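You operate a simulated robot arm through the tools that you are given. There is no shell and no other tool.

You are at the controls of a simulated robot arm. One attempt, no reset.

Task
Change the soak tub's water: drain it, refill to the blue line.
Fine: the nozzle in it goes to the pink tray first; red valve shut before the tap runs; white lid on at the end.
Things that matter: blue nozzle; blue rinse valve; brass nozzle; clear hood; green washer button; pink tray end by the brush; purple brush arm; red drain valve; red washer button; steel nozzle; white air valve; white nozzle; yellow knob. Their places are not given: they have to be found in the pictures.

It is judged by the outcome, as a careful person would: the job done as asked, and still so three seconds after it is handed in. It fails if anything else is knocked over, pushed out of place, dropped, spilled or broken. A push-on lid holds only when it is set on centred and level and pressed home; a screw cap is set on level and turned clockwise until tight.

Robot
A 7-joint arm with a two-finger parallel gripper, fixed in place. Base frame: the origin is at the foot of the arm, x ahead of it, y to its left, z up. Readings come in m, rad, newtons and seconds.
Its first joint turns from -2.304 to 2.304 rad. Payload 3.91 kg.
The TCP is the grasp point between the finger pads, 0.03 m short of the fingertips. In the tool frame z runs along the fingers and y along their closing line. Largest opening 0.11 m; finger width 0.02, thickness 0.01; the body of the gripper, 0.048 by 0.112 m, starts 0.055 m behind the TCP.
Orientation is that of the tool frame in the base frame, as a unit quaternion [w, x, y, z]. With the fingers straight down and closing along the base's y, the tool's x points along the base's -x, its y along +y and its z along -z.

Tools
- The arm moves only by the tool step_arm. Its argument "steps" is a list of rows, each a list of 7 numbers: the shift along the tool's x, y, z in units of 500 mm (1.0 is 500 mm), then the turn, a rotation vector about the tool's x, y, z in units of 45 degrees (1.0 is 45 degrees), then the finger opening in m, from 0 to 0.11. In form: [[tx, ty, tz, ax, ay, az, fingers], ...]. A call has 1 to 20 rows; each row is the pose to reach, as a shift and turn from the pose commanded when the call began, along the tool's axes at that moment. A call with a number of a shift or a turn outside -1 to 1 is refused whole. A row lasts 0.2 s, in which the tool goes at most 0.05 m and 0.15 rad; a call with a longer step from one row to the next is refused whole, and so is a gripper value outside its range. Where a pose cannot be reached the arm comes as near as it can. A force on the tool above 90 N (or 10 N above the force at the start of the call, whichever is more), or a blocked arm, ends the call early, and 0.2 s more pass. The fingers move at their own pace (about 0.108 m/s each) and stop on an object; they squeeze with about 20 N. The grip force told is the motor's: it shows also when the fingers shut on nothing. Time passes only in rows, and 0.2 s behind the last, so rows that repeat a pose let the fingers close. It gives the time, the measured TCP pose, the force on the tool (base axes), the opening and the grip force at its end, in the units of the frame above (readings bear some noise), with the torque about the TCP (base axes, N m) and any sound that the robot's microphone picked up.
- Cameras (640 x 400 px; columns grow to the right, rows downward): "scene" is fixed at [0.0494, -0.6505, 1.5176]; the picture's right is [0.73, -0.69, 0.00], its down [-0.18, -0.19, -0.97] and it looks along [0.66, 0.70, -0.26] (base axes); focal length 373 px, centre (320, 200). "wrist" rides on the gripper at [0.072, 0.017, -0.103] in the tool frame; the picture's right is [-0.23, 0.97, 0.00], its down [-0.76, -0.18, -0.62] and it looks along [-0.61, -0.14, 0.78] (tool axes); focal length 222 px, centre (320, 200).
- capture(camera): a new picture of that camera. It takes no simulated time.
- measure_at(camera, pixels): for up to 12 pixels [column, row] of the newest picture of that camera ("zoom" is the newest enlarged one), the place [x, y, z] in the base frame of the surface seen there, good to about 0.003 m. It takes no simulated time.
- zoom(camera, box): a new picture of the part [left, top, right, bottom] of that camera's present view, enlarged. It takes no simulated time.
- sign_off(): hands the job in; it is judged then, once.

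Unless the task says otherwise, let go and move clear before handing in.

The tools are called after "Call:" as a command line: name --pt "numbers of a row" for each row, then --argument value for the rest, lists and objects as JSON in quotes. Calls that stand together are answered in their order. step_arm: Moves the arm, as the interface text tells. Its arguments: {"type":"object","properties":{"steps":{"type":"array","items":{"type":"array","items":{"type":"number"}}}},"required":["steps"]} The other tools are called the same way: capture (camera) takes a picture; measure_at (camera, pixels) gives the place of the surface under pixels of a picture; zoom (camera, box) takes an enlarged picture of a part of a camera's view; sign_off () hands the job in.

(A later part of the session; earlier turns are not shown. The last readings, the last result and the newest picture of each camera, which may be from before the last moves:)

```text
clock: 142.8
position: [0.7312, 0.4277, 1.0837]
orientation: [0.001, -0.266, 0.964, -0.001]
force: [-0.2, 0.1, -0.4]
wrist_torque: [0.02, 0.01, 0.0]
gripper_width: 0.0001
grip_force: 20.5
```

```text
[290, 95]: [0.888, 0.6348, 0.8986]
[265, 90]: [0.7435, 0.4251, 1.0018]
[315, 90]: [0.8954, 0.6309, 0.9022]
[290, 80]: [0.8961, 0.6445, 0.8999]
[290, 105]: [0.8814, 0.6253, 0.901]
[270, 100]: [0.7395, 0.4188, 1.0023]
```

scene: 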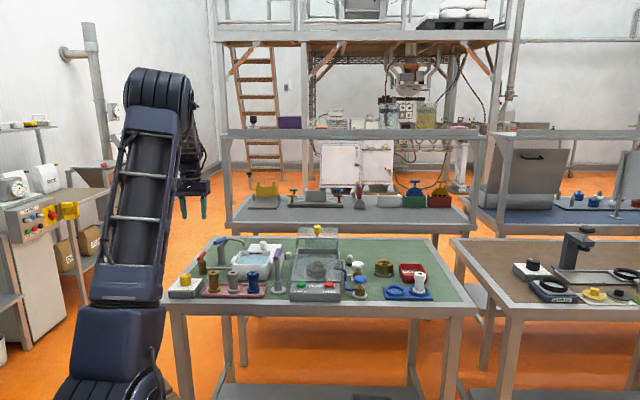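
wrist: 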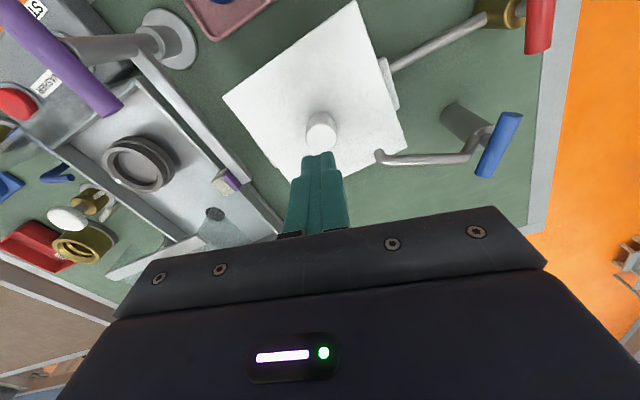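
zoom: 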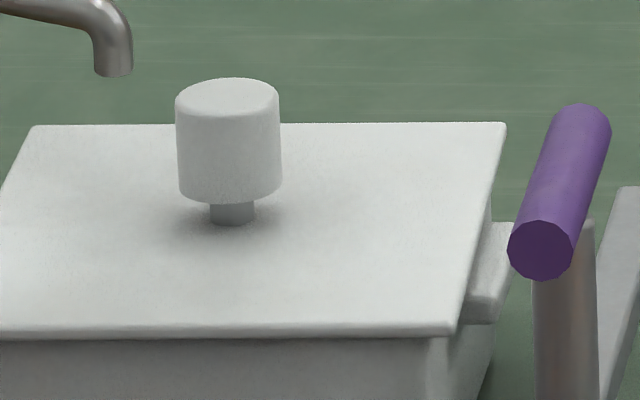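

The knob top's centre is at (0.734,0.430) with z≈1.0045. I'll move the closed fingers above it and descend to just short of contact.

Call:
step_arm --pt "-0.0079 0.0023 0.02 0 0 0 0.0" --pt "-0.0079 0.0023 0.05 0 0 0 0.0" --pt "-0.0079 0.0023 0.08 0 0 0 0.0" --pt "-0.0079 0.0023 0.09 0 0 0 0.0" --pt "-0.0079 0.0023 0.09 0 0 0 0.0"

Call:
zoom --camera "scene" --box '[225, 225, 289, 265]'

Call:
capture --camera "wrist"

```text
clock: 144.0
position: [0.7337, 0.4296, 1.0371]
orientation: [-0.001, -0.265, 0.964, 0.0]
force: [0.5, 0.7, 0.1]
wrist_torque: [-0.02, -0.02, -0.03]
gripper_width: 0.0
grip_force: 20.0
```

```text
10.00 times, centred on (257, 245) of scene
```

zoom: 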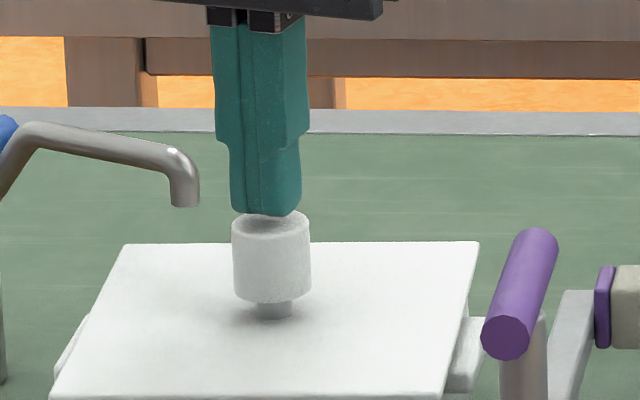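

```text
taken
```

wrist: 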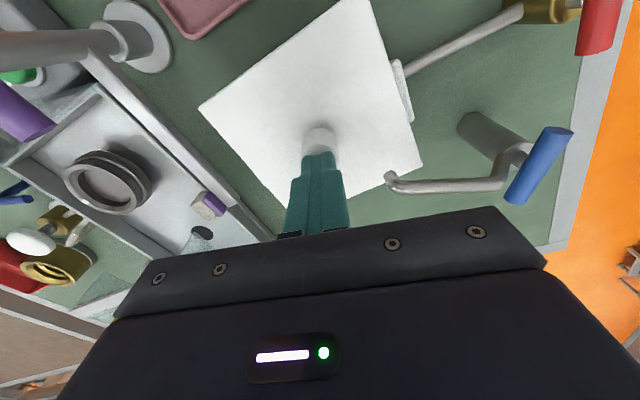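

The fingertips are right above the knob's top. I'll press down in 1 mm steps and read the force.

Call:
step_arm --pt "0 0 0.002 0 0 0 0.0" --pt "0 0 0.004 0 0 0 0.0" --pt "0 0 0.004 0 0 0 0.0"

Call:
step_arm --pt "0 0 0.002 0 0 0 0.0" --pt "0 0 0.004 0 0 0 0.0" --pt "0 0 0.004 0 0 0 0.0"

```text
clock: 144.8
position: [0.7338, 0.4311, 1.0369]
orientation: [0.0, -0.265, 0.964, 0.001]
force: [-0.3, -0.4, 0.4]
wrist_torque: [-0.03, 0.0, 0.03]
gripper_width: 0.0
grip_force: 19.7
```

```text
clock: 145.6
position: [0.7348, 0.4312, 1.0348]
orientation: [0.001, -0.265, 0.964, 0.001]
force: [1.1, 0.4, 0.5]
wrist_torque: [0.01, -0.02, -0.01]
gripper_width: 0.0001
grip_force: 20.9
```

No contact yet at z=1.0348. Continuing to press down in small steps.

Call:
step_arm --pt "0 0 0.002 0 0 0 0.0" --pt "0 0 0.002 0 0 0 0.0"

Call:
step_arm --pt "0 0 0.002 0 0 0 0.0" --pt "0 0 0.002 0 0 0 0.0"

Call:
step_arm --pt "0 0 0.002 0 0 0 0.0" --pt "0 0 0.002 0 0 0 0.0"

```text
clock: 146.2
position: [0.735, 0.4317, 1.0352]
orientation: [0.001, -0.265, 0.964, 0.0]
force: [0.3, -0.2, 0.4]
wrist_torque: [-0.01, 0.02, 0.02]
gripper_width: 0.0
grip_force: 20.3
```

```text
clock: 146.8
position: [0.7338, 0.4328, 1.0325]
orientation: [0.001, -0.266, 0.964, 0.001]
force: [-2.0, -1.5, 10.7]
wrist_torque: [-0.07, 0.08, -0.02]
gripper_width: 0.0
grip_force: 20.1
```

```text
clock: 147.4
position: [0.7351, 0.4308, 1.0337]
orientation: [0.001, -0.265, 0.964, 0.001]
force: [-2.3, -3.5, 25.1]
wrist_torque: [-0.15, 0.13, 0.0]
gripper_width: 0.0001
grip_force: 20.3
```

Contact made: 25 N now. I'll press on, with readings each millimetre.

Call:
step_arm --pt "0 0 0.002 0 0 0 0.0" --pt "0 0 0.002 0 0 0 0.0"

Call:
step_arm --pt "0 0 0.002 0 0 0 0.0" --pt "0 0 0.002 0 0 0 0.0"

Call:
step_arm --pt "0 0 0.001 0 0 0 0.0" --pt "0 0 0.001 0 0 0 0.0"

Call:
zoom --camera "scene" --box '[225, 235, 289, 275]'

Call:
measure_at --camera "zoom" --pixels '[[70, 288], [150, 290], [250, 290], [350, 290], [425, 288], [90, 230], [110, 190], [135, 150], [445, 220], [460, 170], [380, 152], [420, 152]]'

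```text
clock: 148.0
position: [0.7345, 0.4312, 1.0333]
orientation: [0.002, -0.265, 0.964, 0.0]
force: [9.1, 3.8, 47.1]
wrist_torque: [0.02, -0.15, 0.04]
gripper_width: 0.0
grip_force: 20.0
```

```text
clock: 148.6
position: [0.7342, 0.432, 1.0336]
orientation: [0.003, -0.266, 0.964, 0.002]
force: [14.9, 5.5, 66.3]
wrist_torque: [0.1, -0.31, 0.05]
gripper_width: 0.0
grip_force: 19.7
```

```text
clock: 149.2
position: [0.7343, 0.4312, 1.033]
orientation: [0.003, -0.266, 0.964, 0.001]
force: [15.2, 5.0, 64.9]
wrist_torque: [0.04, -0.35, 0.02]
gripper_width: 0.0
grip_force: 20.0
```

```text
10.00 times, centred on (257, 255) of scene
```

zoom: 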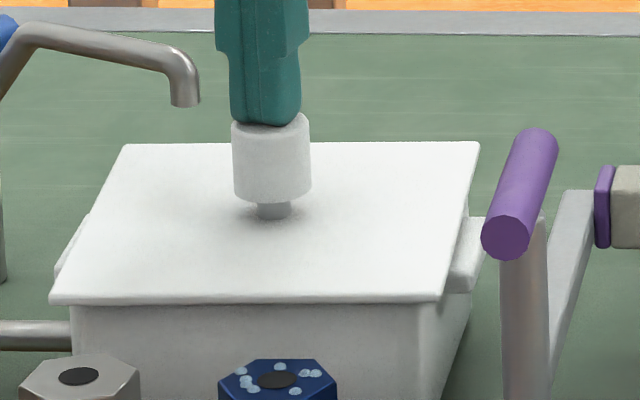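

```text
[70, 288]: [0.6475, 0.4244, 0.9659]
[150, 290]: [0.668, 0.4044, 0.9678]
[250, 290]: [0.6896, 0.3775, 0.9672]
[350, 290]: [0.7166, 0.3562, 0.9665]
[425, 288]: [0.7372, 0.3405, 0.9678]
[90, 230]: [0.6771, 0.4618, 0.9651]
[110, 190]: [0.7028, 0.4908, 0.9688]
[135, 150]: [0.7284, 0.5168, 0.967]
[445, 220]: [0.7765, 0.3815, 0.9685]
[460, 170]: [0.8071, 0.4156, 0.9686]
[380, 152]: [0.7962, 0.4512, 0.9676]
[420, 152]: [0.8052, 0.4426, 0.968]
```

The lid is firmly bottomed out: 65 N produces no further travel, and it's level at about 0.967. I'll lift off, then grip the knob lightly and make a small test tug to confirm it holds.

Call:
step_arm --pt "0 0 -0.01 0 0 0 0.0" --pt "0 0 -0.04 0 0 0 0.0" --pt "0 0 -0.08 0 0 0 0.02" --pt "0 0 -0.08 0 0 0 0.04" --pt "0 0 -0.08 0 0 0 0.055" --pt "0 0 -0.08 0 0 0 0.055"

Call:
capture --camera "wrist"

Call:
zoom --camera "scene" --box '[226, 256, 242, 266]'

Call:
zoom --camera "scene" --box '[260, 256, 276, 266]'

```text
clock: 150.6
position: [0.7326, 0.4301, 1.0682]
orientation: [-0.001, -0.266, 0.964, 0.0]
force: [0.7, 0.4, -0.4]
wrist_torque: [0.02, 0.05, 0.0]
gripper_width: 0.0551
grip_force: 0.1
```

```text
taken
```

wrist: 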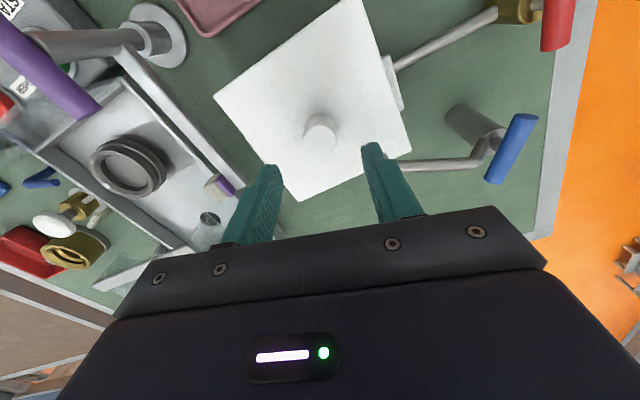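

```text
16.00 times, centred on (234, 261) of scene
```

zoom: 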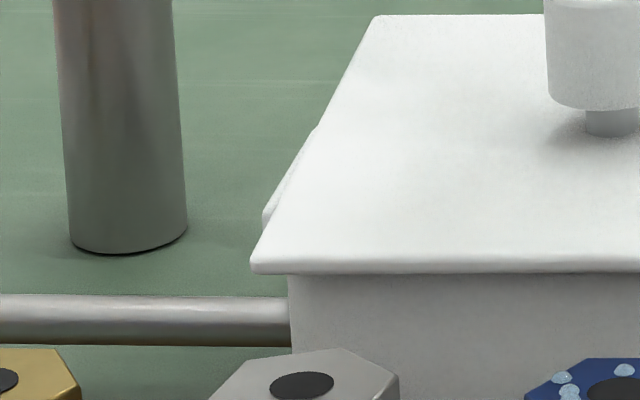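

```text
16.00 times, centred on (268, 261) of scene
```

zoom: 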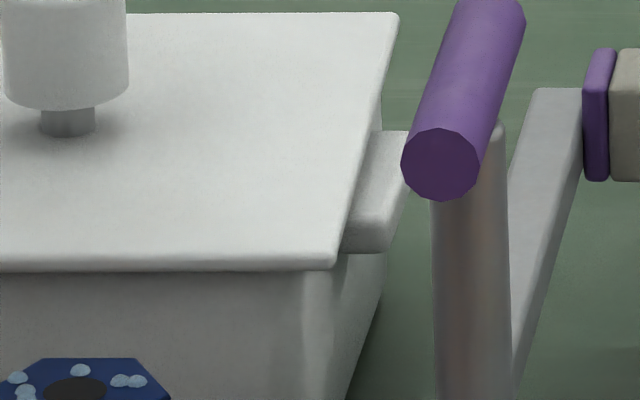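

The lid lies flush on the rim all round with an even overhang of about 5 mm on the left. Now the test grip: I'll descend around the knob, close, and check.

Call:
step_arm --pt "0 0 0.04 0 0 0 0.055" --pt "0 0 0.08 0 0 0 0.055" --pt "0 0 0.11 0 0 0 0.055" --pt "0 0 0.124 0 0 0 0.055" --pt "0 0 0.124 0 0 0 0.045" --pt "0 0 0.124 0 0 0 0.035" --pt "0 0 0.124 0 0 0 0.028" --pt "0 0 0.124 0 0 0 0.02" --pt "0 0 0.124 0 0 0 0.02"

Call:
step_arm --pt "0 0 -0.001 0 0 0 0.02" --pt "0 0 -0.002 0 0 0 0.02" --pt "0 0 -0.002 0 0 0 0.02"

```text
clock: 152.6
position: [0.7352, 0.4303, 1.0072]
orientation: [0.0, -0.266, 0.964, 0.0]
force: [0.9, 0.7, -0.1]
wrist_torque: [0.07, -0.01, -0.02]
gripper_width: 0.0264
grip_force: 20.3
```

```text
clock: 153.4
position: [0.7339, 0.4301, 1.0083]
orientation: [0.0, -0.266, 0.964, 0.0]
force: [-0.7, 0.0, -0.2]
wrist_torque: [0.02, 0.01, 0.01]
gripper_width: 0.0263
grip_force: 19.9
```

A 1 mm tug shows no clear pull yet. I'll raise one more millimetre and check the force and lid height.

Call:
step_arm --pt "0 0 -0.002 0 0 0 0.02" --pt "0 0 -0.002 0 0 0 0.02"

Call:
step_arm --pt "0 0 0 0 0 0 0.02" --pt "0 0 0 0 0 0 0.02"

Call:
zoom --camera "scene" --box '[225, 235, 289, 275]'

Call:
measure_at --camera "zoom" --pixels '[[70, 288], [150, 290], [250, 290], [350, 290], [425, 288], [90, 230], [110, 190], [135, 150], [445, 220], [460, 170], [380, 152], [420, 152]]'

```text
clock: 154.0
position: [0.7337, 0.4312, 1.0085]
orientation: [0.0, -0.266, 0.964, 0.0]
force: [1.6, 0.6, 0.0]
wrist_torque: [0.0, 0.01, 0.02]
gripper_width: 0.0263
grip_force: 19.9
```

```text
clock: 154.6
position: [0.7352, 0.4299, 1.009]
orientation: [0.0, -0.266, 0.964, 0.0]
force: [-0.6, 0.5, -0.4]
wrist_torque: [-0.03, 0.01, 0.0]
gripper_width: 0.0265
grip_force: 20.4
```

```text
10.00 times, centred on (257, 255) of scene
```

zoom: 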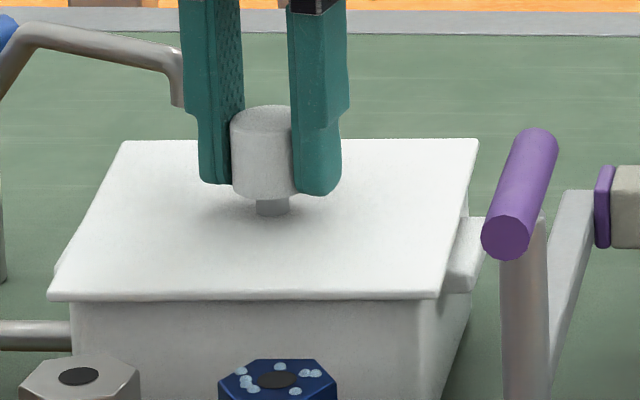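

```text
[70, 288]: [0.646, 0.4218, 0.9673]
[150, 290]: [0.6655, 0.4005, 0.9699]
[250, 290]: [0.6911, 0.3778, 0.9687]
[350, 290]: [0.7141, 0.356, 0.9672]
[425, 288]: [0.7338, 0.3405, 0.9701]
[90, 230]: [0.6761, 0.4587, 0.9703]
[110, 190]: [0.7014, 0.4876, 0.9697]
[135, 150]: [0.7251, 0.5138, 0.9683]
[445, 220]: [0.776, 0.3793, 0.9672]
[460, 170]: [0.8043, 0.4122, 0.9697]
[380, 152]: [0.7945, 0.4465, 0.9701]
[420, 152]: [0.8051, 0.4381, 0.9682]
```

The lid lifts freely with the tug (now about 1.7 mm up), so it isn't latched yet and probably isn't centred closely enough. With the plug still inside the rim, I'll probe gently sideways to find the clearance limits and the true centre, starting toward +u.

Call:
step_arm --pt "-0.0004 -0.0014 0 0 0 0 0.02" --pt "-0.0004 -0.0014 0 0 0 0 0.02"

Call:
step_arm --pt "-0.0004 -0.0014 0 0 0 0 0.02" --pt "-0.0004 -0.0014 0 0 0 0 0.02"

Call:
step_arm --pt "-0.0004 -0.0014 0 0 0 0 0.02" --pt "-0.0004 -0.0014 0 0 0 0 0.02"

```text
clock: 155.2
position: [0.7355, 0.4297, 1.0092]
orientation: [0.0, -0.266, 0.964, 0.0]
force: [-0.1, 1.9, -0.5]
wrist_torque: [-0.01, -0.01, -0.01]
gripper_width: 0.0262
grip_force: 20.2
```

```text
clock: 155.8
position: [0.735, 0.4312, 1.0086]
orientation: [0.0, -0.265, 0.964, 0.001]
force: [0.2, 0.0, -0.3]
wrist_torque: [0.01, 0.0, 0.01]
gripper_width: 0.0264
grip_force: 20.5
```

```text
clock: 156.4
position: [0.7351, 0.4308, 1.0082]
orientation: [0.0, -0.266, 0.964, 0.0]
force: [-0.2, -1.1, -1.0]
wrist_torque: [-0.03, 0.03, 0.01]
gripper_width: 0.0264
grip_force: 19.9
```

No resistance after about 2 mm toward +u. Continuing the probe.

Call:
step_arm --pt "-0.0005 -0.0019 0 0 0 0 0.02" --pt "-0.0005 -0.0019 0 0 0 0 0.02"

Call:
step_arm --pt "-0.0005 -0.0019 0 0 0 0 0.02" --pt "-0.0005 -0.0019 0 0 0 0 0.02"

Call:
zoom --camera "scene" --box '[225, 235, 289, 275]'

```text
clock: 157.0
position: [0.736, 0.4296, 1.009]
orientation: [0.0, -0.266, 0.964, -0.001]
force: [-1.3, 0.6, -0.1]
wrist_torque: [0.04, 0.07, -0.12]
gripper_width: 0.0263
grip_force: 20.3
```

```text
clock: 157.6
position: [0.7366, 0.4295, 1.0097]
orientation: [0.001, -0.266, 0.964, 0.0]
force: [-3.5, 5.9, -0.9]
wrist_torque: [0.37, 0.18, -0.25]
gripper_width: 0.0263
grip_force: 20.0
```

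```text
10.00 times, centred on (257, 255) of scene
```

zoom: 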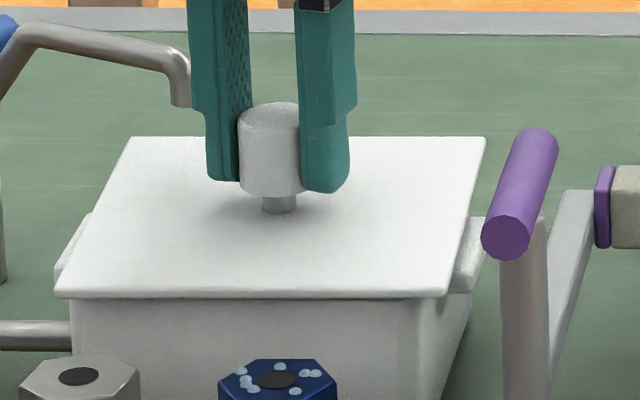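

The right wall resists now (about 6.6 N), putting the +u limit about 3.2 mm from where the lid had seated. Next I'll return and probe toward -u.

Call:
step_arm --pt "0.0005 0.0019 0 0 0 0 0.02" --pt "0.0011 0.004 0 0 0 0 0.02" --pt "0.0017 0.006 0 0 0 0 0.02" --pt "0.0022 0.008 0 0 0 0 0.02" --pt "0.0022 0.008 0 0 0 0 0.02"

Call:
step_arm --pt "0.0004 0.0014 0 0 0 0 0.02" --pt "0.0004 0.0014 0 0 0 0 0.02"

Call:
step_arm --pt "0.0004 0.0014 0 0 0 0 0.02" --pt "0.0004 0.0014 0 0 0 0 0.02"

Call:
step_arm --pt "0.0004 0.0014 0 0 0 0 0.02" --pt "0.0004 0.0014 0 0 0 0 0.02"

```text
clock: 158.8
position: [0.7343, 0.4328, 1.0086]
orientation: [0.0, -0.266, 0.964, 0.0]
force: [-0.2, 0.4, 0.3]
wrist_torque: [-0.02, 0.03, 0.02]
gripper_width: 0.0263
grip_force: 20.0
```

```text
clock: 159.4
position: [0.7341, 0.4318, 1.0077]
orientation: [0.0, -0.266, 0.964, 0.0]
force: [-0.2, -0.2, -0.9]
wrist_torque: [0.0, 0.04, 0.01]
gripper_width: 0.0263
grip_force: 20.1
```

```text
clock: 160.0
position: [0.7329, 0.4322, 1.0095]
orientation: [0.0, -0.265, 0.964, -0.001]
force: [2.7, -0.5, -1.0]
wrist_torque: [-0.13, -0.1, -0.17]
gripper_width: 0.0262
grip_force: 19.5
```

```text
clock: 160.6
position: [0.7334, 0.4329, 1.01]
orientation: [0.0, -0.265, 0.964, -0.001]
force: [3.1, -5.4, 0.1]
wrist_torque: [-0.25, -0.17, -0.32]
gripper_width: 0.0263
grip_force: 19.3
```

The left wall resists at about -1.4 mm, so the true u centre is about +0.9 mm from the seated spot. I'll go there and probe toward +v next.

Call:
step_arm --pt "-0.0005 -0.002 0 0 0 0 0.02" --pt "-0.0011 -0.004 0 0 0 0 0.02" --pt "-0.0016 -0.0059 0 0 0 0 0.02" --pt "-0.0016 -0.0059 0 0 0 0 0.02"

Call:
step_arm --pt "-0.0014 0.0004 0 0 0 0 0.02" --pt "-0.0014 0.0004 0 0 0 0 0.02"

Call:
step_arm --pt "-0.0014 0.0004 0 0 0 0 0.02" --pt "-0.0014 0.0004 0 0 0 0 0.02"

Call:
step_arm --pt "-0.0014 0.0004 0 0 0 0 0.02" --pt "-0.0014 0.0004 0 0 0 0 0.02"

```text
clock: 161.6
position: [0.7358, 0.4308, 1.0083]
orientation: [0.0, -0.266, 0.964, 0.0]
force: [-0.3, -0.3, -1.5]
wrist_torque: [0.01, -0.04, 0.01]
gripper_width: 0.0261
grip_force: 19.7
```

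```text
clock: 162.2
position: [0.7361, 0.43, 1.0089]
orientation: [-0.001, -0.266, 0.964, 0.001]
force: [0.0, -0.6, -1.2]
wrist_torque: [0.01, 0.02, 0.0]
gripper_width: 0.0264
grip_force: 19.8
```

```text
clock: 162.8
position: [0.736, 0.4332, 1.009]
orientation: [0.0, -0.265, 0.964, 0.0]
force: [0.4, 1.1, -0.3]
wrist_torque: [-0.01, -0.02, -0.02]
gripper_width: 0.0264
grip_force: 20.1
```

```text
clock: 163.4
position: [0.7354, 0.4315, 1.008]
orientation: [0.0, -0.265, 0.964, 0.0]
force: [-0.4, 0.5, -1.3]
wrist_torque: [-0.01, -0.04, 0.02]
gripper_width: 0.0265
grip_force: 20.0
```

No resistance after about 2.2 mm toward +v. Continuing in that direction.

Call:
step_arm --pt "-0.0019 0.0005 0 0 0 0 0.02" --pt "-0.0019 0.0005 0 0 0 0 0.02"

Call:
step_arm --pt "-0.0019 0.0005 0 0 0 0 0.02" --pt "-0.0019 0.0005 0 0 0 0 0.02"

Call:
step_arm --pt "-0.0019 0.0005 0 0 0 0 0.02" --pt "-0.0019 0.0005 0 0 0 0 0.02"

```text
clock: 164.0
position: [0.737, 0.433, 1.0086]
orientation: [0.0, -0.265, 0.964, -0.001]
force: [-4.8, -3.6, -0.5]
wrist_torque: [-0.21, 0.25, -0.31]
gripper_width: 0.0262
grip_force: 20.2
```

```text
clock: 164.6
position: [0.7371, 0.4334, 1.0087]
orientation: [0.0, -0.266, 0.964, 0.0]
force: [-7.0, -4.5, 0.1]
wrist_torque: [-0.18, 0.3, -0.26]
gripper_width: 0.0265
grip_force: 20.5
```

```text
clock: 165.2
position: [0.7386, 0.4346, 1.0088]
orientation: [0.001, -0.266, 0.964, 0.0]
force: [-7.8, -3.7, 0.5]
wrist_torque: [-0.18, 0.37, -0.15]
gripper_width: 0.0267
grip_force: 20.2
```

The far wall resists from about +2.5 mm, with a little slip on the knob beyond that. Now I'll come back and probe toward -v.

Call:
step_arm --pt "0.002 -0.0005 0 0 0 0 0.02" --pt "0.004 -0.0011 0 0 0 0 0.02" --pt "0.006 -0.0016 0 0 0 0 0.02" --pt "0.0072 -0.0019 0 0 0 0 0.02" --pt "0.0072 -0.0019 0 0 0 0 0.02"

Call:
step_arm --pt "0.0014 -0.0004 0 0 0 0 0.02" --pt "0.0014 -0.0004 0 0 0 0 0.02"

Call:
step_arm --pt "0.0014 -0.0004 0 0 0 0 0.02" --pt "0.0014 -0.0004 0 0 0 0 0.02"

Call:
step_arm --pt "0.0014 -0.0004 0 0 0 0 0.02" --pt "0.0014 -0.0004 0 0 0 0 0.02"

```text
clock: 166.4
position: [0.736, 0.4336, 1.0079]
orientation: [-0.001, -0.265, 0.964, 0.0]
force: [0.1, 0.4, -0.9]
wrist_torque: [0.01, 0.02, -0.03]
gripper_width: 0.0266
grip_force: 19.7
```

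```text
clock: 167.0
position: [0.7354, 0.4315, 1.0089]
orientation: [0.0, -0.266, 0.964, -0.001]
force: [-0.5, 0.5, -0.8]
wrist_torque: [0.01, -0.01, 0.03]
gripper_width: 0.0265
grip_force: 19.9
```

```text
clock: 167.6
position: [0.7348, 0.4312, 1.0101]
orientation: [0.0, -0.265, 0.964, 0.0]
force: [1.5, -0.7, -1.4]
wrist_torque: [-0.01, -0.02, 0.0]
gripper_width: 0.0264
grip_force: 19.8
```

```text
clock: 168.2
position: [0.7334, 0.4294, 1.0093]
orientation: [0.0, -0.265, 0.964, 0.001]
force: [-0.7, -0.1, -1.5]
wrist_torque: [-0.04, -0.02, 0.02]
gripper_width: 0.0264
grip_force: 19.6
```

No resistance yet. Continuing toward -v in small steps.

Call:
step_arm --pt "0.0014 -0.0004 0 0 0 0 0.02" --pt "0.0014 -0.0004 0 0 0 0 0.02"

Call:
step_arm --pt "0.0014 -0.0004 0 0 0 0 0.02" --pt "0.0014 -0.0004 0 0 0 0 0.02"

Call:
step_arm --pt "0.0014 -0.0004 0 0 0 0 0.02" --pt "0.0014 -0.0004 0 0 0 0 0.02"

```text
clock: 168.8
position: [0.7343, 0.4298, 1.0096]
orientation: [0.0, -0.266, 0.964, 0.0]
force: [0.0, 0.7, -1.0]
wrist_torque: [-0.03, 0.02, -0.01]
gripper_width: 0.0267
grip_force: 19.5
```

```text
clock: 169.4
position: [0.7337, 0.4297, 1.0082]
orientation: [0.0, -0.265, 0.964, 0.0]
force: [0.6, -0.6, -0.8]
wrist_torque: [-0.01, 0.0, 0.01]
gripper_width: 0.0263
grip_force: 19.7
```

```text
clock: 170.0
position: [0.7334, 0.4283, 1.0091]
orientation: [0.002, -0.266, 0.964, 0.0]
force: [7.6, 3.2, 0.5]
wrist_torque: [0.18, -0.27, -0.29]
gripper_width: 0.0262
grip_force: 19.9
```

The near wall resists at about -2.3 mm of commanded motion. Because of the earlier slip, I'll re-measure the far limit in this grip state and then take the midpoint.

Call:
step_arm --pt "-0.002 0.0005 0 0 0 0 0.02" --pt "-0.005 0.0014 0 0 0 0 0.02" --pt "-0.008 0.0022 0 0 0 0 0.02" --pt "-0.011 0.003 0 0 0 0 0.02" --pt "-0.0113 0.0031 0 0 0 0 0.02" --pt "-0.0113 0.0031 0 0 0 0 0.02"

Call:
step_arm --pt "-0.001 0.0003 0 0 0 0 0.02" --pt "-0.001 0.0003 0 0 0 0 0.02"

Call:
step_arm --pt "-0.001 0.0003 0 0 0 0 0.02" --pt "-0.001 0.0003 0 0 0 0 0.02"

Call:
step_arm --pt "-0.001 0.0003 0 0 0 0 0.02" --pt "-0.001 0.0003 0 0 0 0 0.02"

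```text
clock: 171.4
position: [0.7348, 0.434, 1.008]
orientation: [0.0, -0.265, 0.964, 0.0]
force: [0.0, 0.3, 0.7]
wrist_torque: [-0.03, -0.03, 0.0]
gripper_width: 0.0263
grip_force: 19.6
```

```text
clock: 172.0
position: [0.7377, 0.4343, 1.0075]
orientation: [0.0, -0.265, 0.964, 0.0]
force: [0.1, -0.6, -1.4]
wrist_torque: [0.0, 0.0, -0.03]
gripper_width: 0.0262
grip_force: 20.0
```

```text
clock: 172.6
position: [0.7375, 0.434, 1.0076]
orientation: [-0.001, -0.265, 0.964, 0.0]
force: [-1.0, 0.3, 0.5]
wrist_torque: [-0.02, -0.02, 0.06]
gripper_width: 0.0264
grip_force: 20.1
```

```text
clock: 173.2
position: [0.7366, 0.4343, 1.0084]
orientation: [0.0, -0.265, 0.964, 0.0]
force: [-0.4, -1.6, -0.2]
wrist_torque: [-0.08, 0.06, -0.06]
gripper_width: 0.0262
grip_force: 20.4
```

Slight torque is appearing, so the far limit is close. Two more half-millimetre steps.

Call:
step_arm --pt "-0.001 0.0003 0 0 0 0 0.02" --pt "-0.001 0.0003 0 0 0 0 0.02"

Call:
step_arm --pt "-0.001 0.0003 0 0 0 0 0.02" --pt "-0.001 0.0003 0 0 0 0 0.02"

```text
clock: 173.8
position: [0.7375, 0.4354, 1.0091]
orientation: [0.001, -0.266, 0.964, 0.0]
force: [-6.4, -4.1, -2.2]
wrist_torque: [-0.21, 0.42, -0.29]
gripper_width: 0.0264
grip_force: 20.3
```

```text
clock: 174.4
position: [0.7395, 0.4353, 1.009]
orientation: [0.001, -0.266, 0.964, 0.0]
force: [-6.3, -2.7, -1.2]
wrist_torque: [-0.17, 0.31, -0.24]
gripper_width: 0.0264
grip_force: 20.0
```

The far limit is at +4.5 mm in the same state, so the v centre is about midway. I'll move there (3.9 mm back) and lower the lid onto the rim.

Call:
step_arm --pt "0.002 -0.0005 0 0 0 0 0.02" --pt "0.004 -0.0011 0 0 0 0 0.02" --pt "0.006 -0.0016 0 0 0 0 0.02" --pt "0.0075 -0.002 0 0 0 0 0.02" --pt "0.0075 -0.002 0 0 0 0 0.02"

Call:
zoom --camera "scene" --box '[225, 235, 289, 275]'

Call:
capture --camera "wrist"

Call:
measure_at --camera "zoom" --pixels '[[70, 288], [150, 290], [250, 290], [350, 290], [425, 288], [90, 230], [110, 190], [135, 150], [445, 220], [460, 170], [380, 152], [420, 152]]'

```text
clock: 175.6
position: [0.7376, 0.4327, 1.0088]
orientation: [0.0, -0.265, 0.964, 0.0]
force: [-0.7, 0.8, -0.7]
wrist_torque: [-0.02, 0.01, 0.0]
gripper_width: 0.0266
grip_force: 20.7
```

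```text
10.00 times, centred on (257, 255) of scene
```

zoom: 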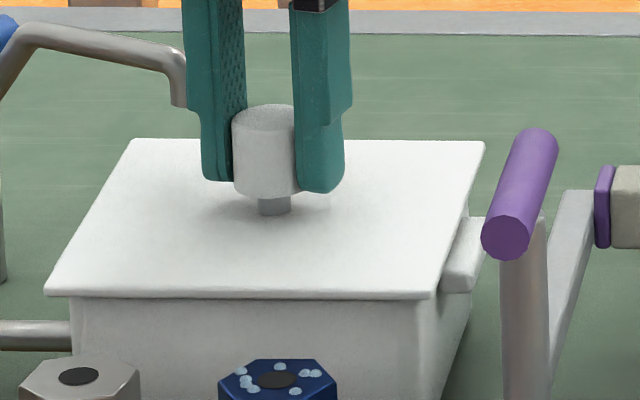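

```text
taken
```

wrist: 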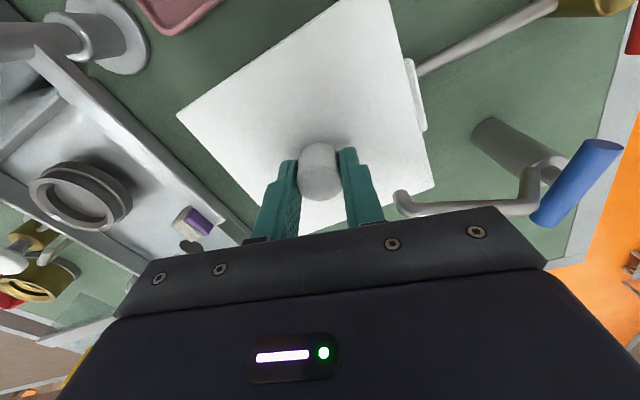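

```text
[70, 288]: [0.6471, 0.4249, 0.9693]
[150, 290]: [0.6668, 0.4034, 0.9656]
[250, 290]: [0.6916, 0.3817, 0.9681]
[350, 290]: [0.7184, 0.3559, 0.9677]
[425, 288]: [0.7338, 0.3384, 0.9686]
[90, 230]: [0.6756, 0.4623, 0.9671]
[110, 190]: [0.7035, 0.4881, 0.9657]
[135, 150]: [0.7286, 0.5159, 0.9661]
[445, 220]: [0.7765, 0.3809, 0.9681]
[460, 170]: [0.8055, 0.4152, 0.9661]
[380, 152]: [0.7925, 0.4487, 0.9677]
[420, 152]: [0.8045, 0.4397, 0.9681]
```

The near edge now looks skewed (290 at left against 297 at right): probing has turned the lid a few degrees clockwise in the grip. I'll zoom in on the wrist view to measure its yaw again.

Call:
zoom --camera "wrist" --box '[170, 20, 330, 120]'

Call:
zoom --camera "wrist" --box '[170, 100, 330, 200]'

Call:
zoom --camera "wrist" --box '[310, 0, 470, 100]'

Call:
zoom --camera "wrist" --box '[310, 100, 470, 200]'

```text
4.00 times, centred on (250, 70) of wrist
```

zoom: 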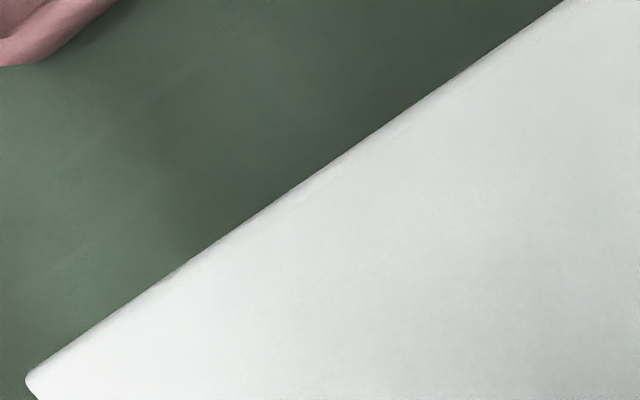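

```text
4.00 times, centred on (250, 150) of wrist
```

zoom: 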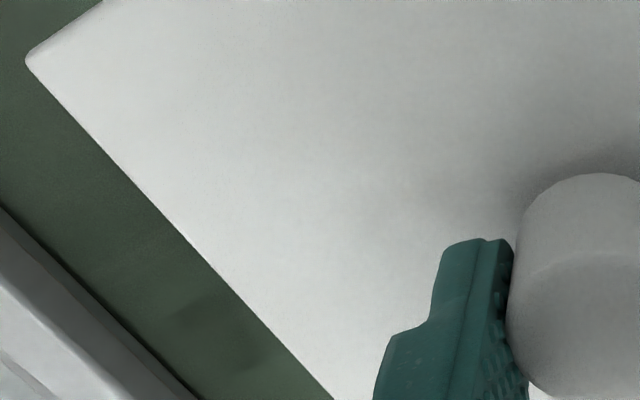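

```text
4.00 times, centred on (390, 50) of wrist
```

zoom: 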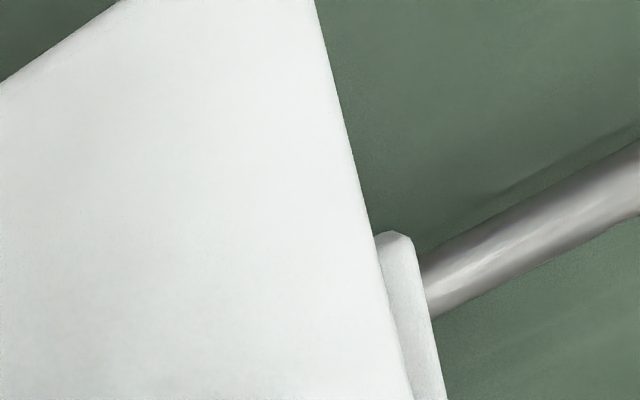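

```text
4.00 times, centred on (390, 150) of wrist
```

zoom: 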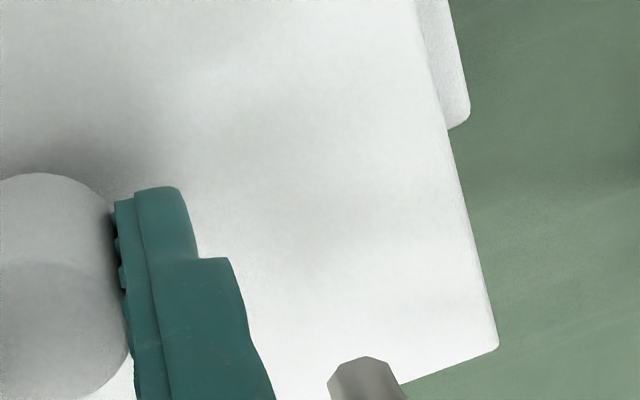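

The wrist fit gives a lid yaw of about 45.5° and handle-edge yaw of 44.7°, so it's actually fairly close. I'll cross-check with a tight scene zoom on both near corners.

Call:
zoom --camera "scene" --box '[222, 256, 242, 268]'

Call:
zoom --camera "scene" --box '[256, 256, 276, 268]'

Call:
zoom --camera "scene" --box '[228, 242, 248, 254]'

Call:
zoom --camera "scene" --box '[260, 242, 280, 254]'

```text
16.00 times, centred on (232, 262) of scene
```

zoom: 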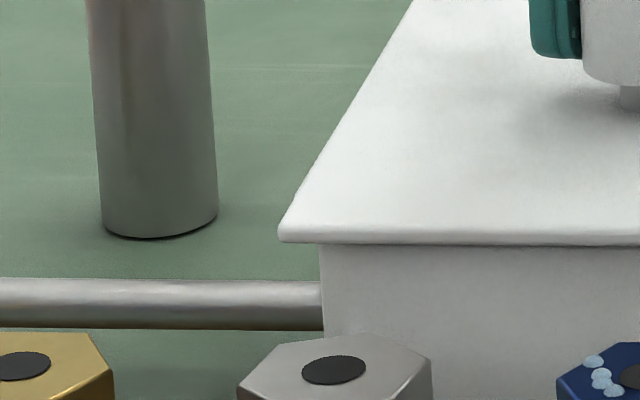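

```text
16.00 times, centred on (266, 262) of scene
```

zoom: 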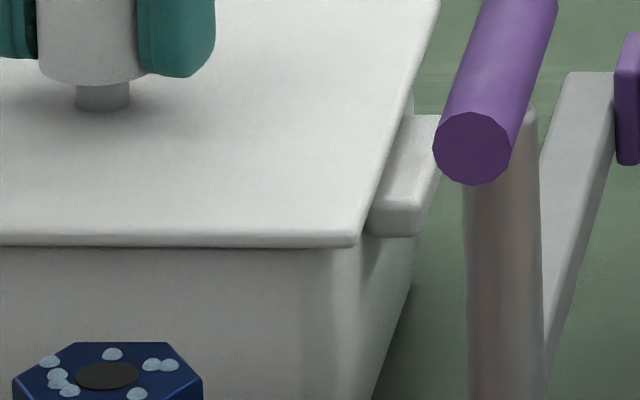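

```text
16.00 times, centred on (238, 248) of scene
```

zoom: 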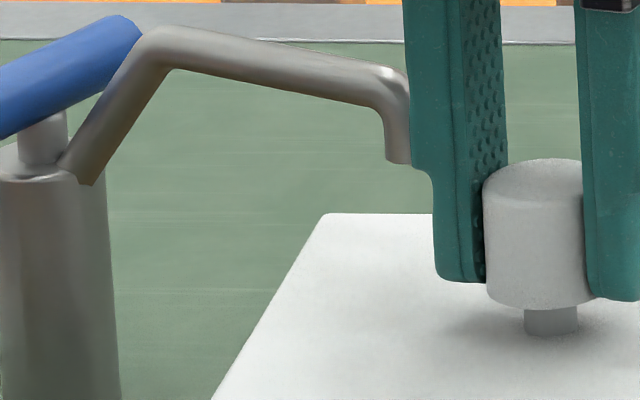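

```text
16.00 times, centred on (270, 248) of scene
```

zoom: 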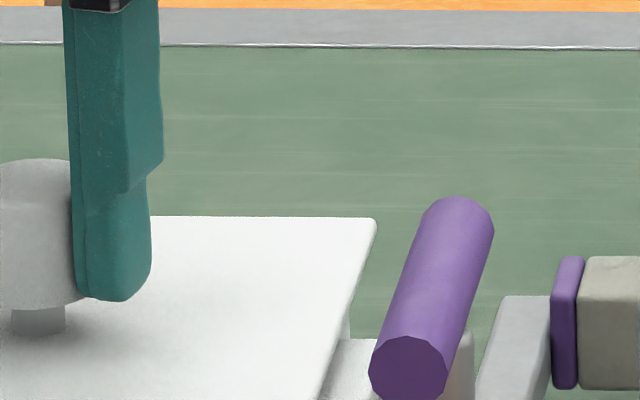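

The tight zoom shows the lid's near and far edges parallel to the rim (yaw within about 0.5°), but the lid may sit about 2 mm left of centre. I'll re-probe the u limits from here.

Call:
step_arm --pt "-0.0008 -0.0029 -0.001 0 0 0 0.02" --pt "-0.0008 -0.0029 -0.001 0 0 0 0.02"

Call:
step_arm --pt "-0.0003 -0.001 0 0 0 0 0.02" --pt "-0.0003 -0.001 0 0 0 0 0.02"

Call:
step_arm --pt "-0.0003 -0.001 0 0 0 0 0.02" --pt "-0.0003 -0.001 0 0 0 0 0.02"

Call:
step_arm --pt "-0.0003 -0.001 0 0 0 0 0.02" --pt "-0.0003 -0.001 0 0 0 0 0.02"

```text
clock: 176.2
position: [0.737, 0.4314, 1.0089]
orientation: [0.0, -0.266, 0.964, 0.0]
force: [-0.1, -0.6, -0.7]
wrist_torque: [0.02, 0.01, 0.02]
gripper_width: 0.0266
grip_force: 20.0
```

```text
clock: 176.8
position: [0.7384, 0.4313, 1.0093]
orientation: [0.0, -0.265, 0.964, 0.0]
force: [0.2, -0.2, -1.4]
wrist_torque: [-0.02, -0.01, 0.01]
gripper_width: 0.0263
grip_force: 19.7
```

```text
clock: 177.4
position: [0.7376, 0.4304, 1.0093]
orientation: [0.0, -0.265, 0.964, 0.0]
force: [-0.2, -0.6, -1.3]
wrist_torque: [-0.04, 0.0, 0.03]
gripper_width: 0.0263
grip_force: 19.8
```

```text
clock: 178.0
position: [0.738, 0.4297, 1.0092]
orientation: [0.001, -0.266, 0.964, 0.001]
force: [-0.6, 0.2, -0.4]
wrist_torque: [-0.05, 0.0, 0.0]
gripper_width: 0.0264
grip_force: 19.8
```

Already 3 mm toward +u without resistance, confirming the lid was left of centre. Continuing to find the wall.

Call:
step_arm --pt "-0.0003 -0.001 0 0 0 0 0.02" --pt "-0.0003 -0.001 0 0 0 0 0.02"

Call:
step_arm --pt "-0.0003 -0.001 0 0 0 0 0.02" --pt "-0.0003 -0.001 0 0 0 0 0.02"

Call:
step_arm --pt "-0.0003 -0.001 0 0 0 0 0.02" --pt "-0.0003 -0.001 0 0 0 0 0.02"

```text
clock: 178.6
position: [0.7385, 0.4295, 1.008]
orientation: [0.001, -0.265, 0.964, 0.0]
force: [0.3, 0.1, -1.5]
wrist_torque: [0.03, 0.02, 0.0]
gripper_width: 0.0261
grip_force: 20.0
```

```text
clock: 179.2
position: [0.7374, 0.4286, 1.0084]
orientation: [-0.001, -0.265, 0.964, 0.0]
force: [-2.5, 4.1, -0.9]
wrist_torque: [0.17, 0.08, -0.17]
gripper_width: 0.0264
grip_force: 20.5
```

```text
clock: 179.8
position: [0.7381, 0.4296, 1.0087]
orientation: [0.001, -0.266, 0.964, 0.0]
force: [-4.4, 6.7, 1.0]
wrist_torque: [0.11, 0.23, -0.32]
gripper_width: 0.0264
grip_force: 20.2
```

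The right wall is at +3.5 mm. Now I'll go back and find the left limit in this same state.

Call:
step_arm --pt "0.0007 0.0025 0 0 0 0 0.02" --pt "0.0014 0.005 0 0 0 0 0.02" --pt "0.002 0.0075 0 0 0 0 0.02" --pt "0.0027 0.0099 0 0 0 0 0.02" --pt "0.0027 0.0099 0 0 0 0 0.02"

Call:
step_arm --pt "0.0003 0.001 0 0 0 0 0.02" --pt "0.0003 0.001 0 0 0 0 0.02"

Call:
step_arm --pt "0.0003 0.001 0 0 0 0 0.02" --pt "0.0003 0.001 0 0 0 0 0.02"

Call:
step_arm --pt "0.0003 0.001 0 0 0 0 0.02" --pt "0.0003 0.001 0 0 0 0 0.02"

```text
clock: 181.0
position: [0.7355, 0.4314, 1.0079]
orientation: [-0.001, -0.265, 0.964, 0.0]
force: [-0.3, -0.6, -1.3]
wrist_torque: [0.01, 0.01, 0.02]
gripper_width: 0.0263
grip_force: 20.0
```

```text
clock: 181.6
position: [0.7354, 0.4322, 1.0085]
orientation: [0.0, -0.266, 0.964, -0.001]
force: [0.8, -0.2, -0.7]
wrist_torque: [-0.02, -0.02, -0.04]
gripper_width: 0.0265
grip_force: 19.8
```

```text
clock: 182.2
position: [0.7351, 0.4333, 1.0087]
orientation: [-0.001, -0.265, 0.964, 0.0]
force: [-0.2, -0.6, -1.0]
wrist_torque: [-0.02, -0.02, -0.01]
gripper_width: 0.0261
grip_force: 20.5
```

```text
clock: 182.8
position: [0.7337, 0.4335, 1.0097]
orientation: [0.0, -0.265, 0.964, 0.0]
force: [0.0, -1.6, -1.0]
wrist_torque: [0.02, -0.01, 0.0]
gripper_width: 0.0264
grip_force: 19.9
```

Still free at -2 mm. Continuing to the left in half-millimetre steps.

Call:
step_arm --pt "0.0003 0.001 0 0 0 0 0.02" --pt "0.0003 0.001 0 0 0 0 0.02"

Call:
step_arm --pt "0.0003 0.001 0 0 0 0 0.02" --pt "0.0003 0.001 0 0 0 0 0.02"

Call:
step_arm --pt "0.0003 0.001 0 0 0 0 0.02" --pt "0.0003 0.001 0 0 0 0 0.02"

Call:
step_arm --pt "0.0003 0.001 0 0 0 0 0.02" --pt "0.0003 0.001 0 0 0 0 0.02"

```text
clock: 183.4
position: [0.7345, 0.4332, 1.0103]
orientation: [0.0, -0.265, 0.964, -0.001]
force: [1.5, -1.6, -1.5]
wrist_torque: [-0.11, -0.08, -0.1]
gripper_width: 0.0262
grip_force: 20.1
```

```text
clock: 184.0
position: [0.7338, 0.4333, 1.0095]
orientation: [0.001, -0.265, 0.964, 0.001]
force: [4.0, -2.6, 0.2]
wrist_torque: [-0.14, -0.17, -0.3]
gripper_width: 0.0265
grip_force: 19.9
```

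```text
clock: 184.6
position: [0.7331, 0.434, 1.0099]
orientation: [0.001, -0.265, 0.964, 0.0]
force: [4.3, -2.6, 0.0]
wrist_torque: [-0.05, -0.18, -0.31]
gripper_width: 0.0263
grip_force: 19.5
```

```text
clock: 185.2
position: [0.7321, 0.4336, 1.0097]
orientation: [-0.001, -0.265, 0.964, 0.0]
force: [3.1, -5.2, 1.7]
wrist_torque: [-0.1, -0.2, -0.24]
gripper_width: 0.0269
grip_force: 19.9
```

The left limit is at about -2.3 mm, so the play is about ±2.9 mm and the u centre is about +0.6 mm. I'll go there and check the lid's yaw in tight zooms.

Call:
step_arm --pt "-0.0006 -0.0023 0 0 0 0 0.02" --pt "-0.0013 -0.0046 0 0 0 0 0.02" --pt "-0.0019 -0.0069 0 0 0 0 0.02" --pt "-0.0025 -0.0092 0 0 0 0 0.02" --pt "-0.0025 -0.0092 0 0 0 0 0.02"

Call:
zoom --camera "scene" --box '[222, 256, 242, 268]'

Call:
zoom --camera "scene" --box '[256, 256, 276, 268]'

Call:
zoom --camera "scene" --box '[228, 242, 248, 254]'

Call:
zoom --camera "scene" --box '[260, 242, 280, 254]'

```text
clock: 186.4
position: [0.7369, 0.4314, 1.0086]
orientation: [0.0, -0.266, 0.964, 0.0]
force: [0.3, 0.6, -0.5]
wrist_torque: [0.03, -0.01, -0.01]
gripper_width: 0.0266
grip_force: 20.3
```

```text
16.00 times, centred on (232, 262) of scene
```

zoom: 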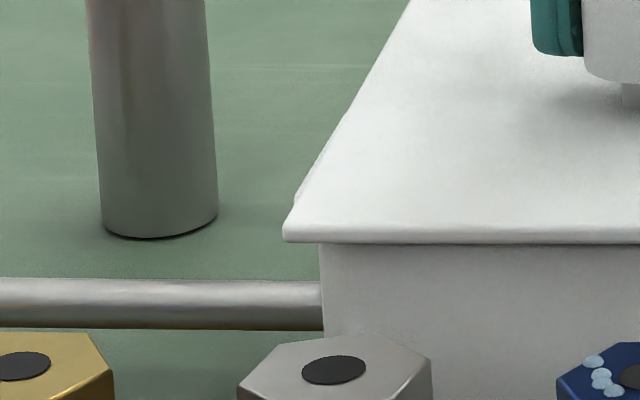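

```text
16.00 times, centred on (266, 262) of scene
```

zoom: 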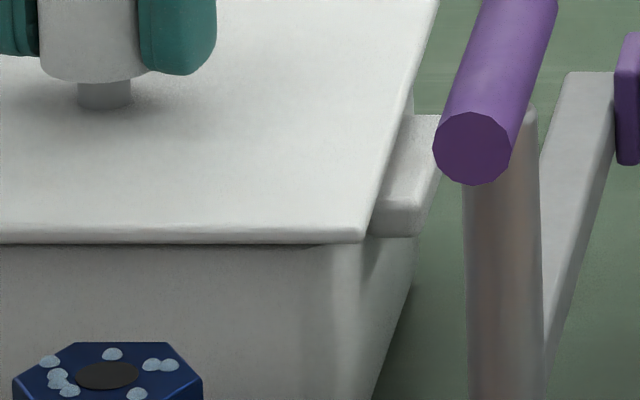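

```text
16.00 times, centred on (238, 248) of scene
```

zoom: 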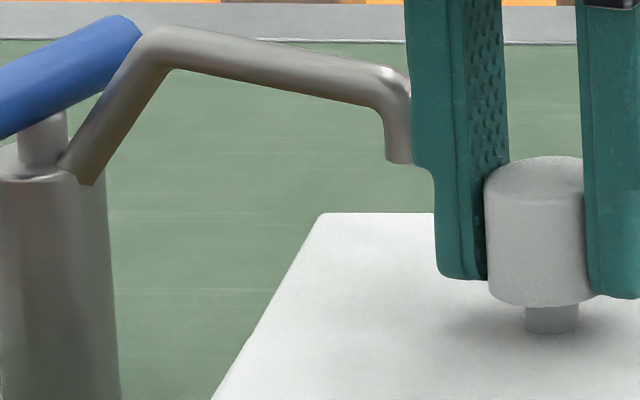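

```text
16.00 times, centred on (270, 248) of scene
```

zoom: 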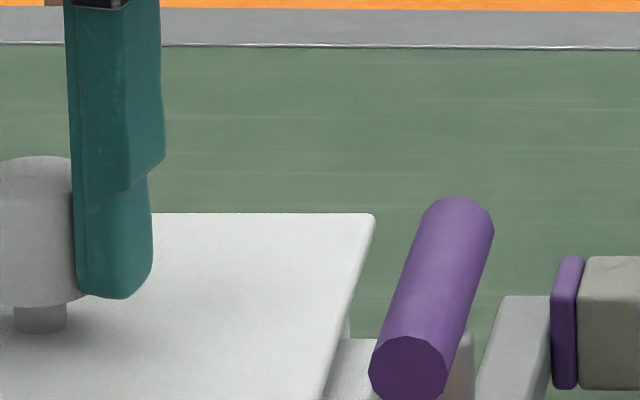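

The lid now looks parallel to the rim (edges flat at rows 241–243) and is centred by touch. I'll lower it onto the rim, release slowly and rise, then measure the knob again for a centred press.

Call:
step_arm --pt "0 0 0.002 0 0 0 0.02" --pt "0 0 0.003 0 0 0 0.02" --pt "0 0 0.003 0 0 0 0.027" --pt "0 0 0.003 0 0 0 0.03" --pt "0 0 0.003 0 0 0 0.035" --pt "0 0 0.003 0 0 0 0.045" --pt "0 0 0.003 0 0 0 0.055" --pt "0 0 -0.02 0 0 0 0.055" --pt "0 0 -0.08 0 0 0 0.055" --pt "0 0 -0.14 0 0 0 0.055" --pt "0 0 -0.16 0 0 0 0.03" --pt "0 0 -0.16 0 0 0 0.0" --pt "0 0 -0.16 0 0 0 0.0"

Call:
capture --camera "wrist"

Call:
zoom --camera "wrist" --box '[280, 90, 360, 150]'

Call:
zoom --camera "scene" --box '[225, 235, 289, 275]'

Call:
measure_at --camera "zoom" --pixels '[[70, 288], [150, 290], [250, 290], [350, 290], [425, 288], [90, 230], [110, 190], [135, 150], [445, 220], [460, 170], [380, 152], [420, 152]]'

```text
clock: 189.2
position: [0.736, 0.4315, 1.0882]
orientation: [0.0, -0.265, 0.964, 0.001]
force: [-0.3, -0.1, 0.1]
wrist_torque: [0.01, -0.02, -0.01]
gripper_width: 0.0
grip_force: 20.4
```

```text
taken
```

wrist: 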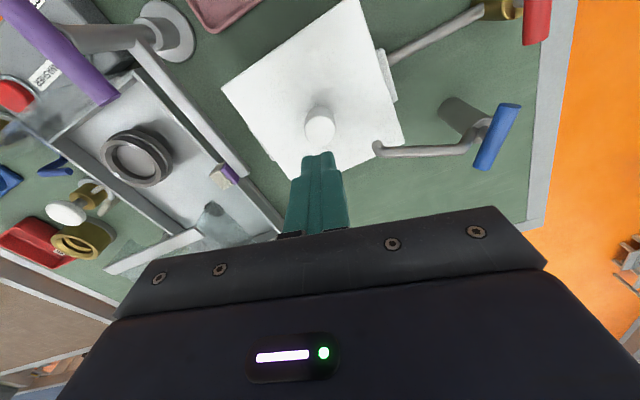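

```text
6.67 times, centred on (320, 120) of wrist
```

zoom: 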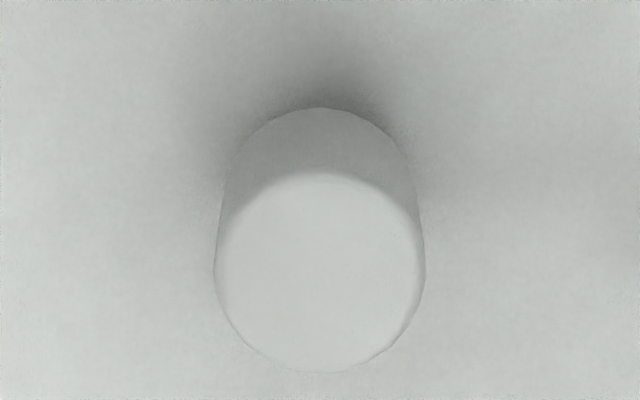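

```text
10.00 times, centred on (257, 255) of scene
```

zoom: 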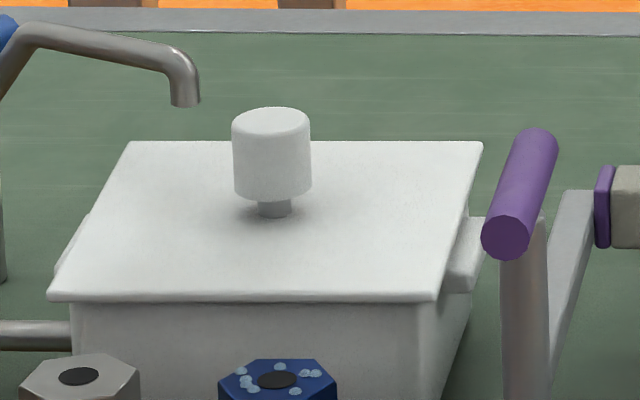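

```text
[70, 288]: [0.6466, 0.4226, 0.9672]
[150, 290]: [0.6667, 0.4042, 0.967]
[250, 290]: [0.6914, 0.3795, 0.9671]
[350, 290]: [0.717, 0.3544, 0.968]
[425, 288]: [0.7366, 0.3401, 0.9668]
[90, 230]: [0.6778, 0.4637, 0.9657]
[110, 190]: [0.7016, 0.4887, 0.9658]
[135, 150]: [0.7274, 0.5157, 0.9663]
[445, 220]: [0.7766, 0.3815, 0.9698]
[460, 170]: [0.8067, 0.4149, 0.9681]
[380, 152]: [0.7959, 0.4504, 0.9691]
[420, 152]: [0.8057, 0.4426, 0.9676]
```

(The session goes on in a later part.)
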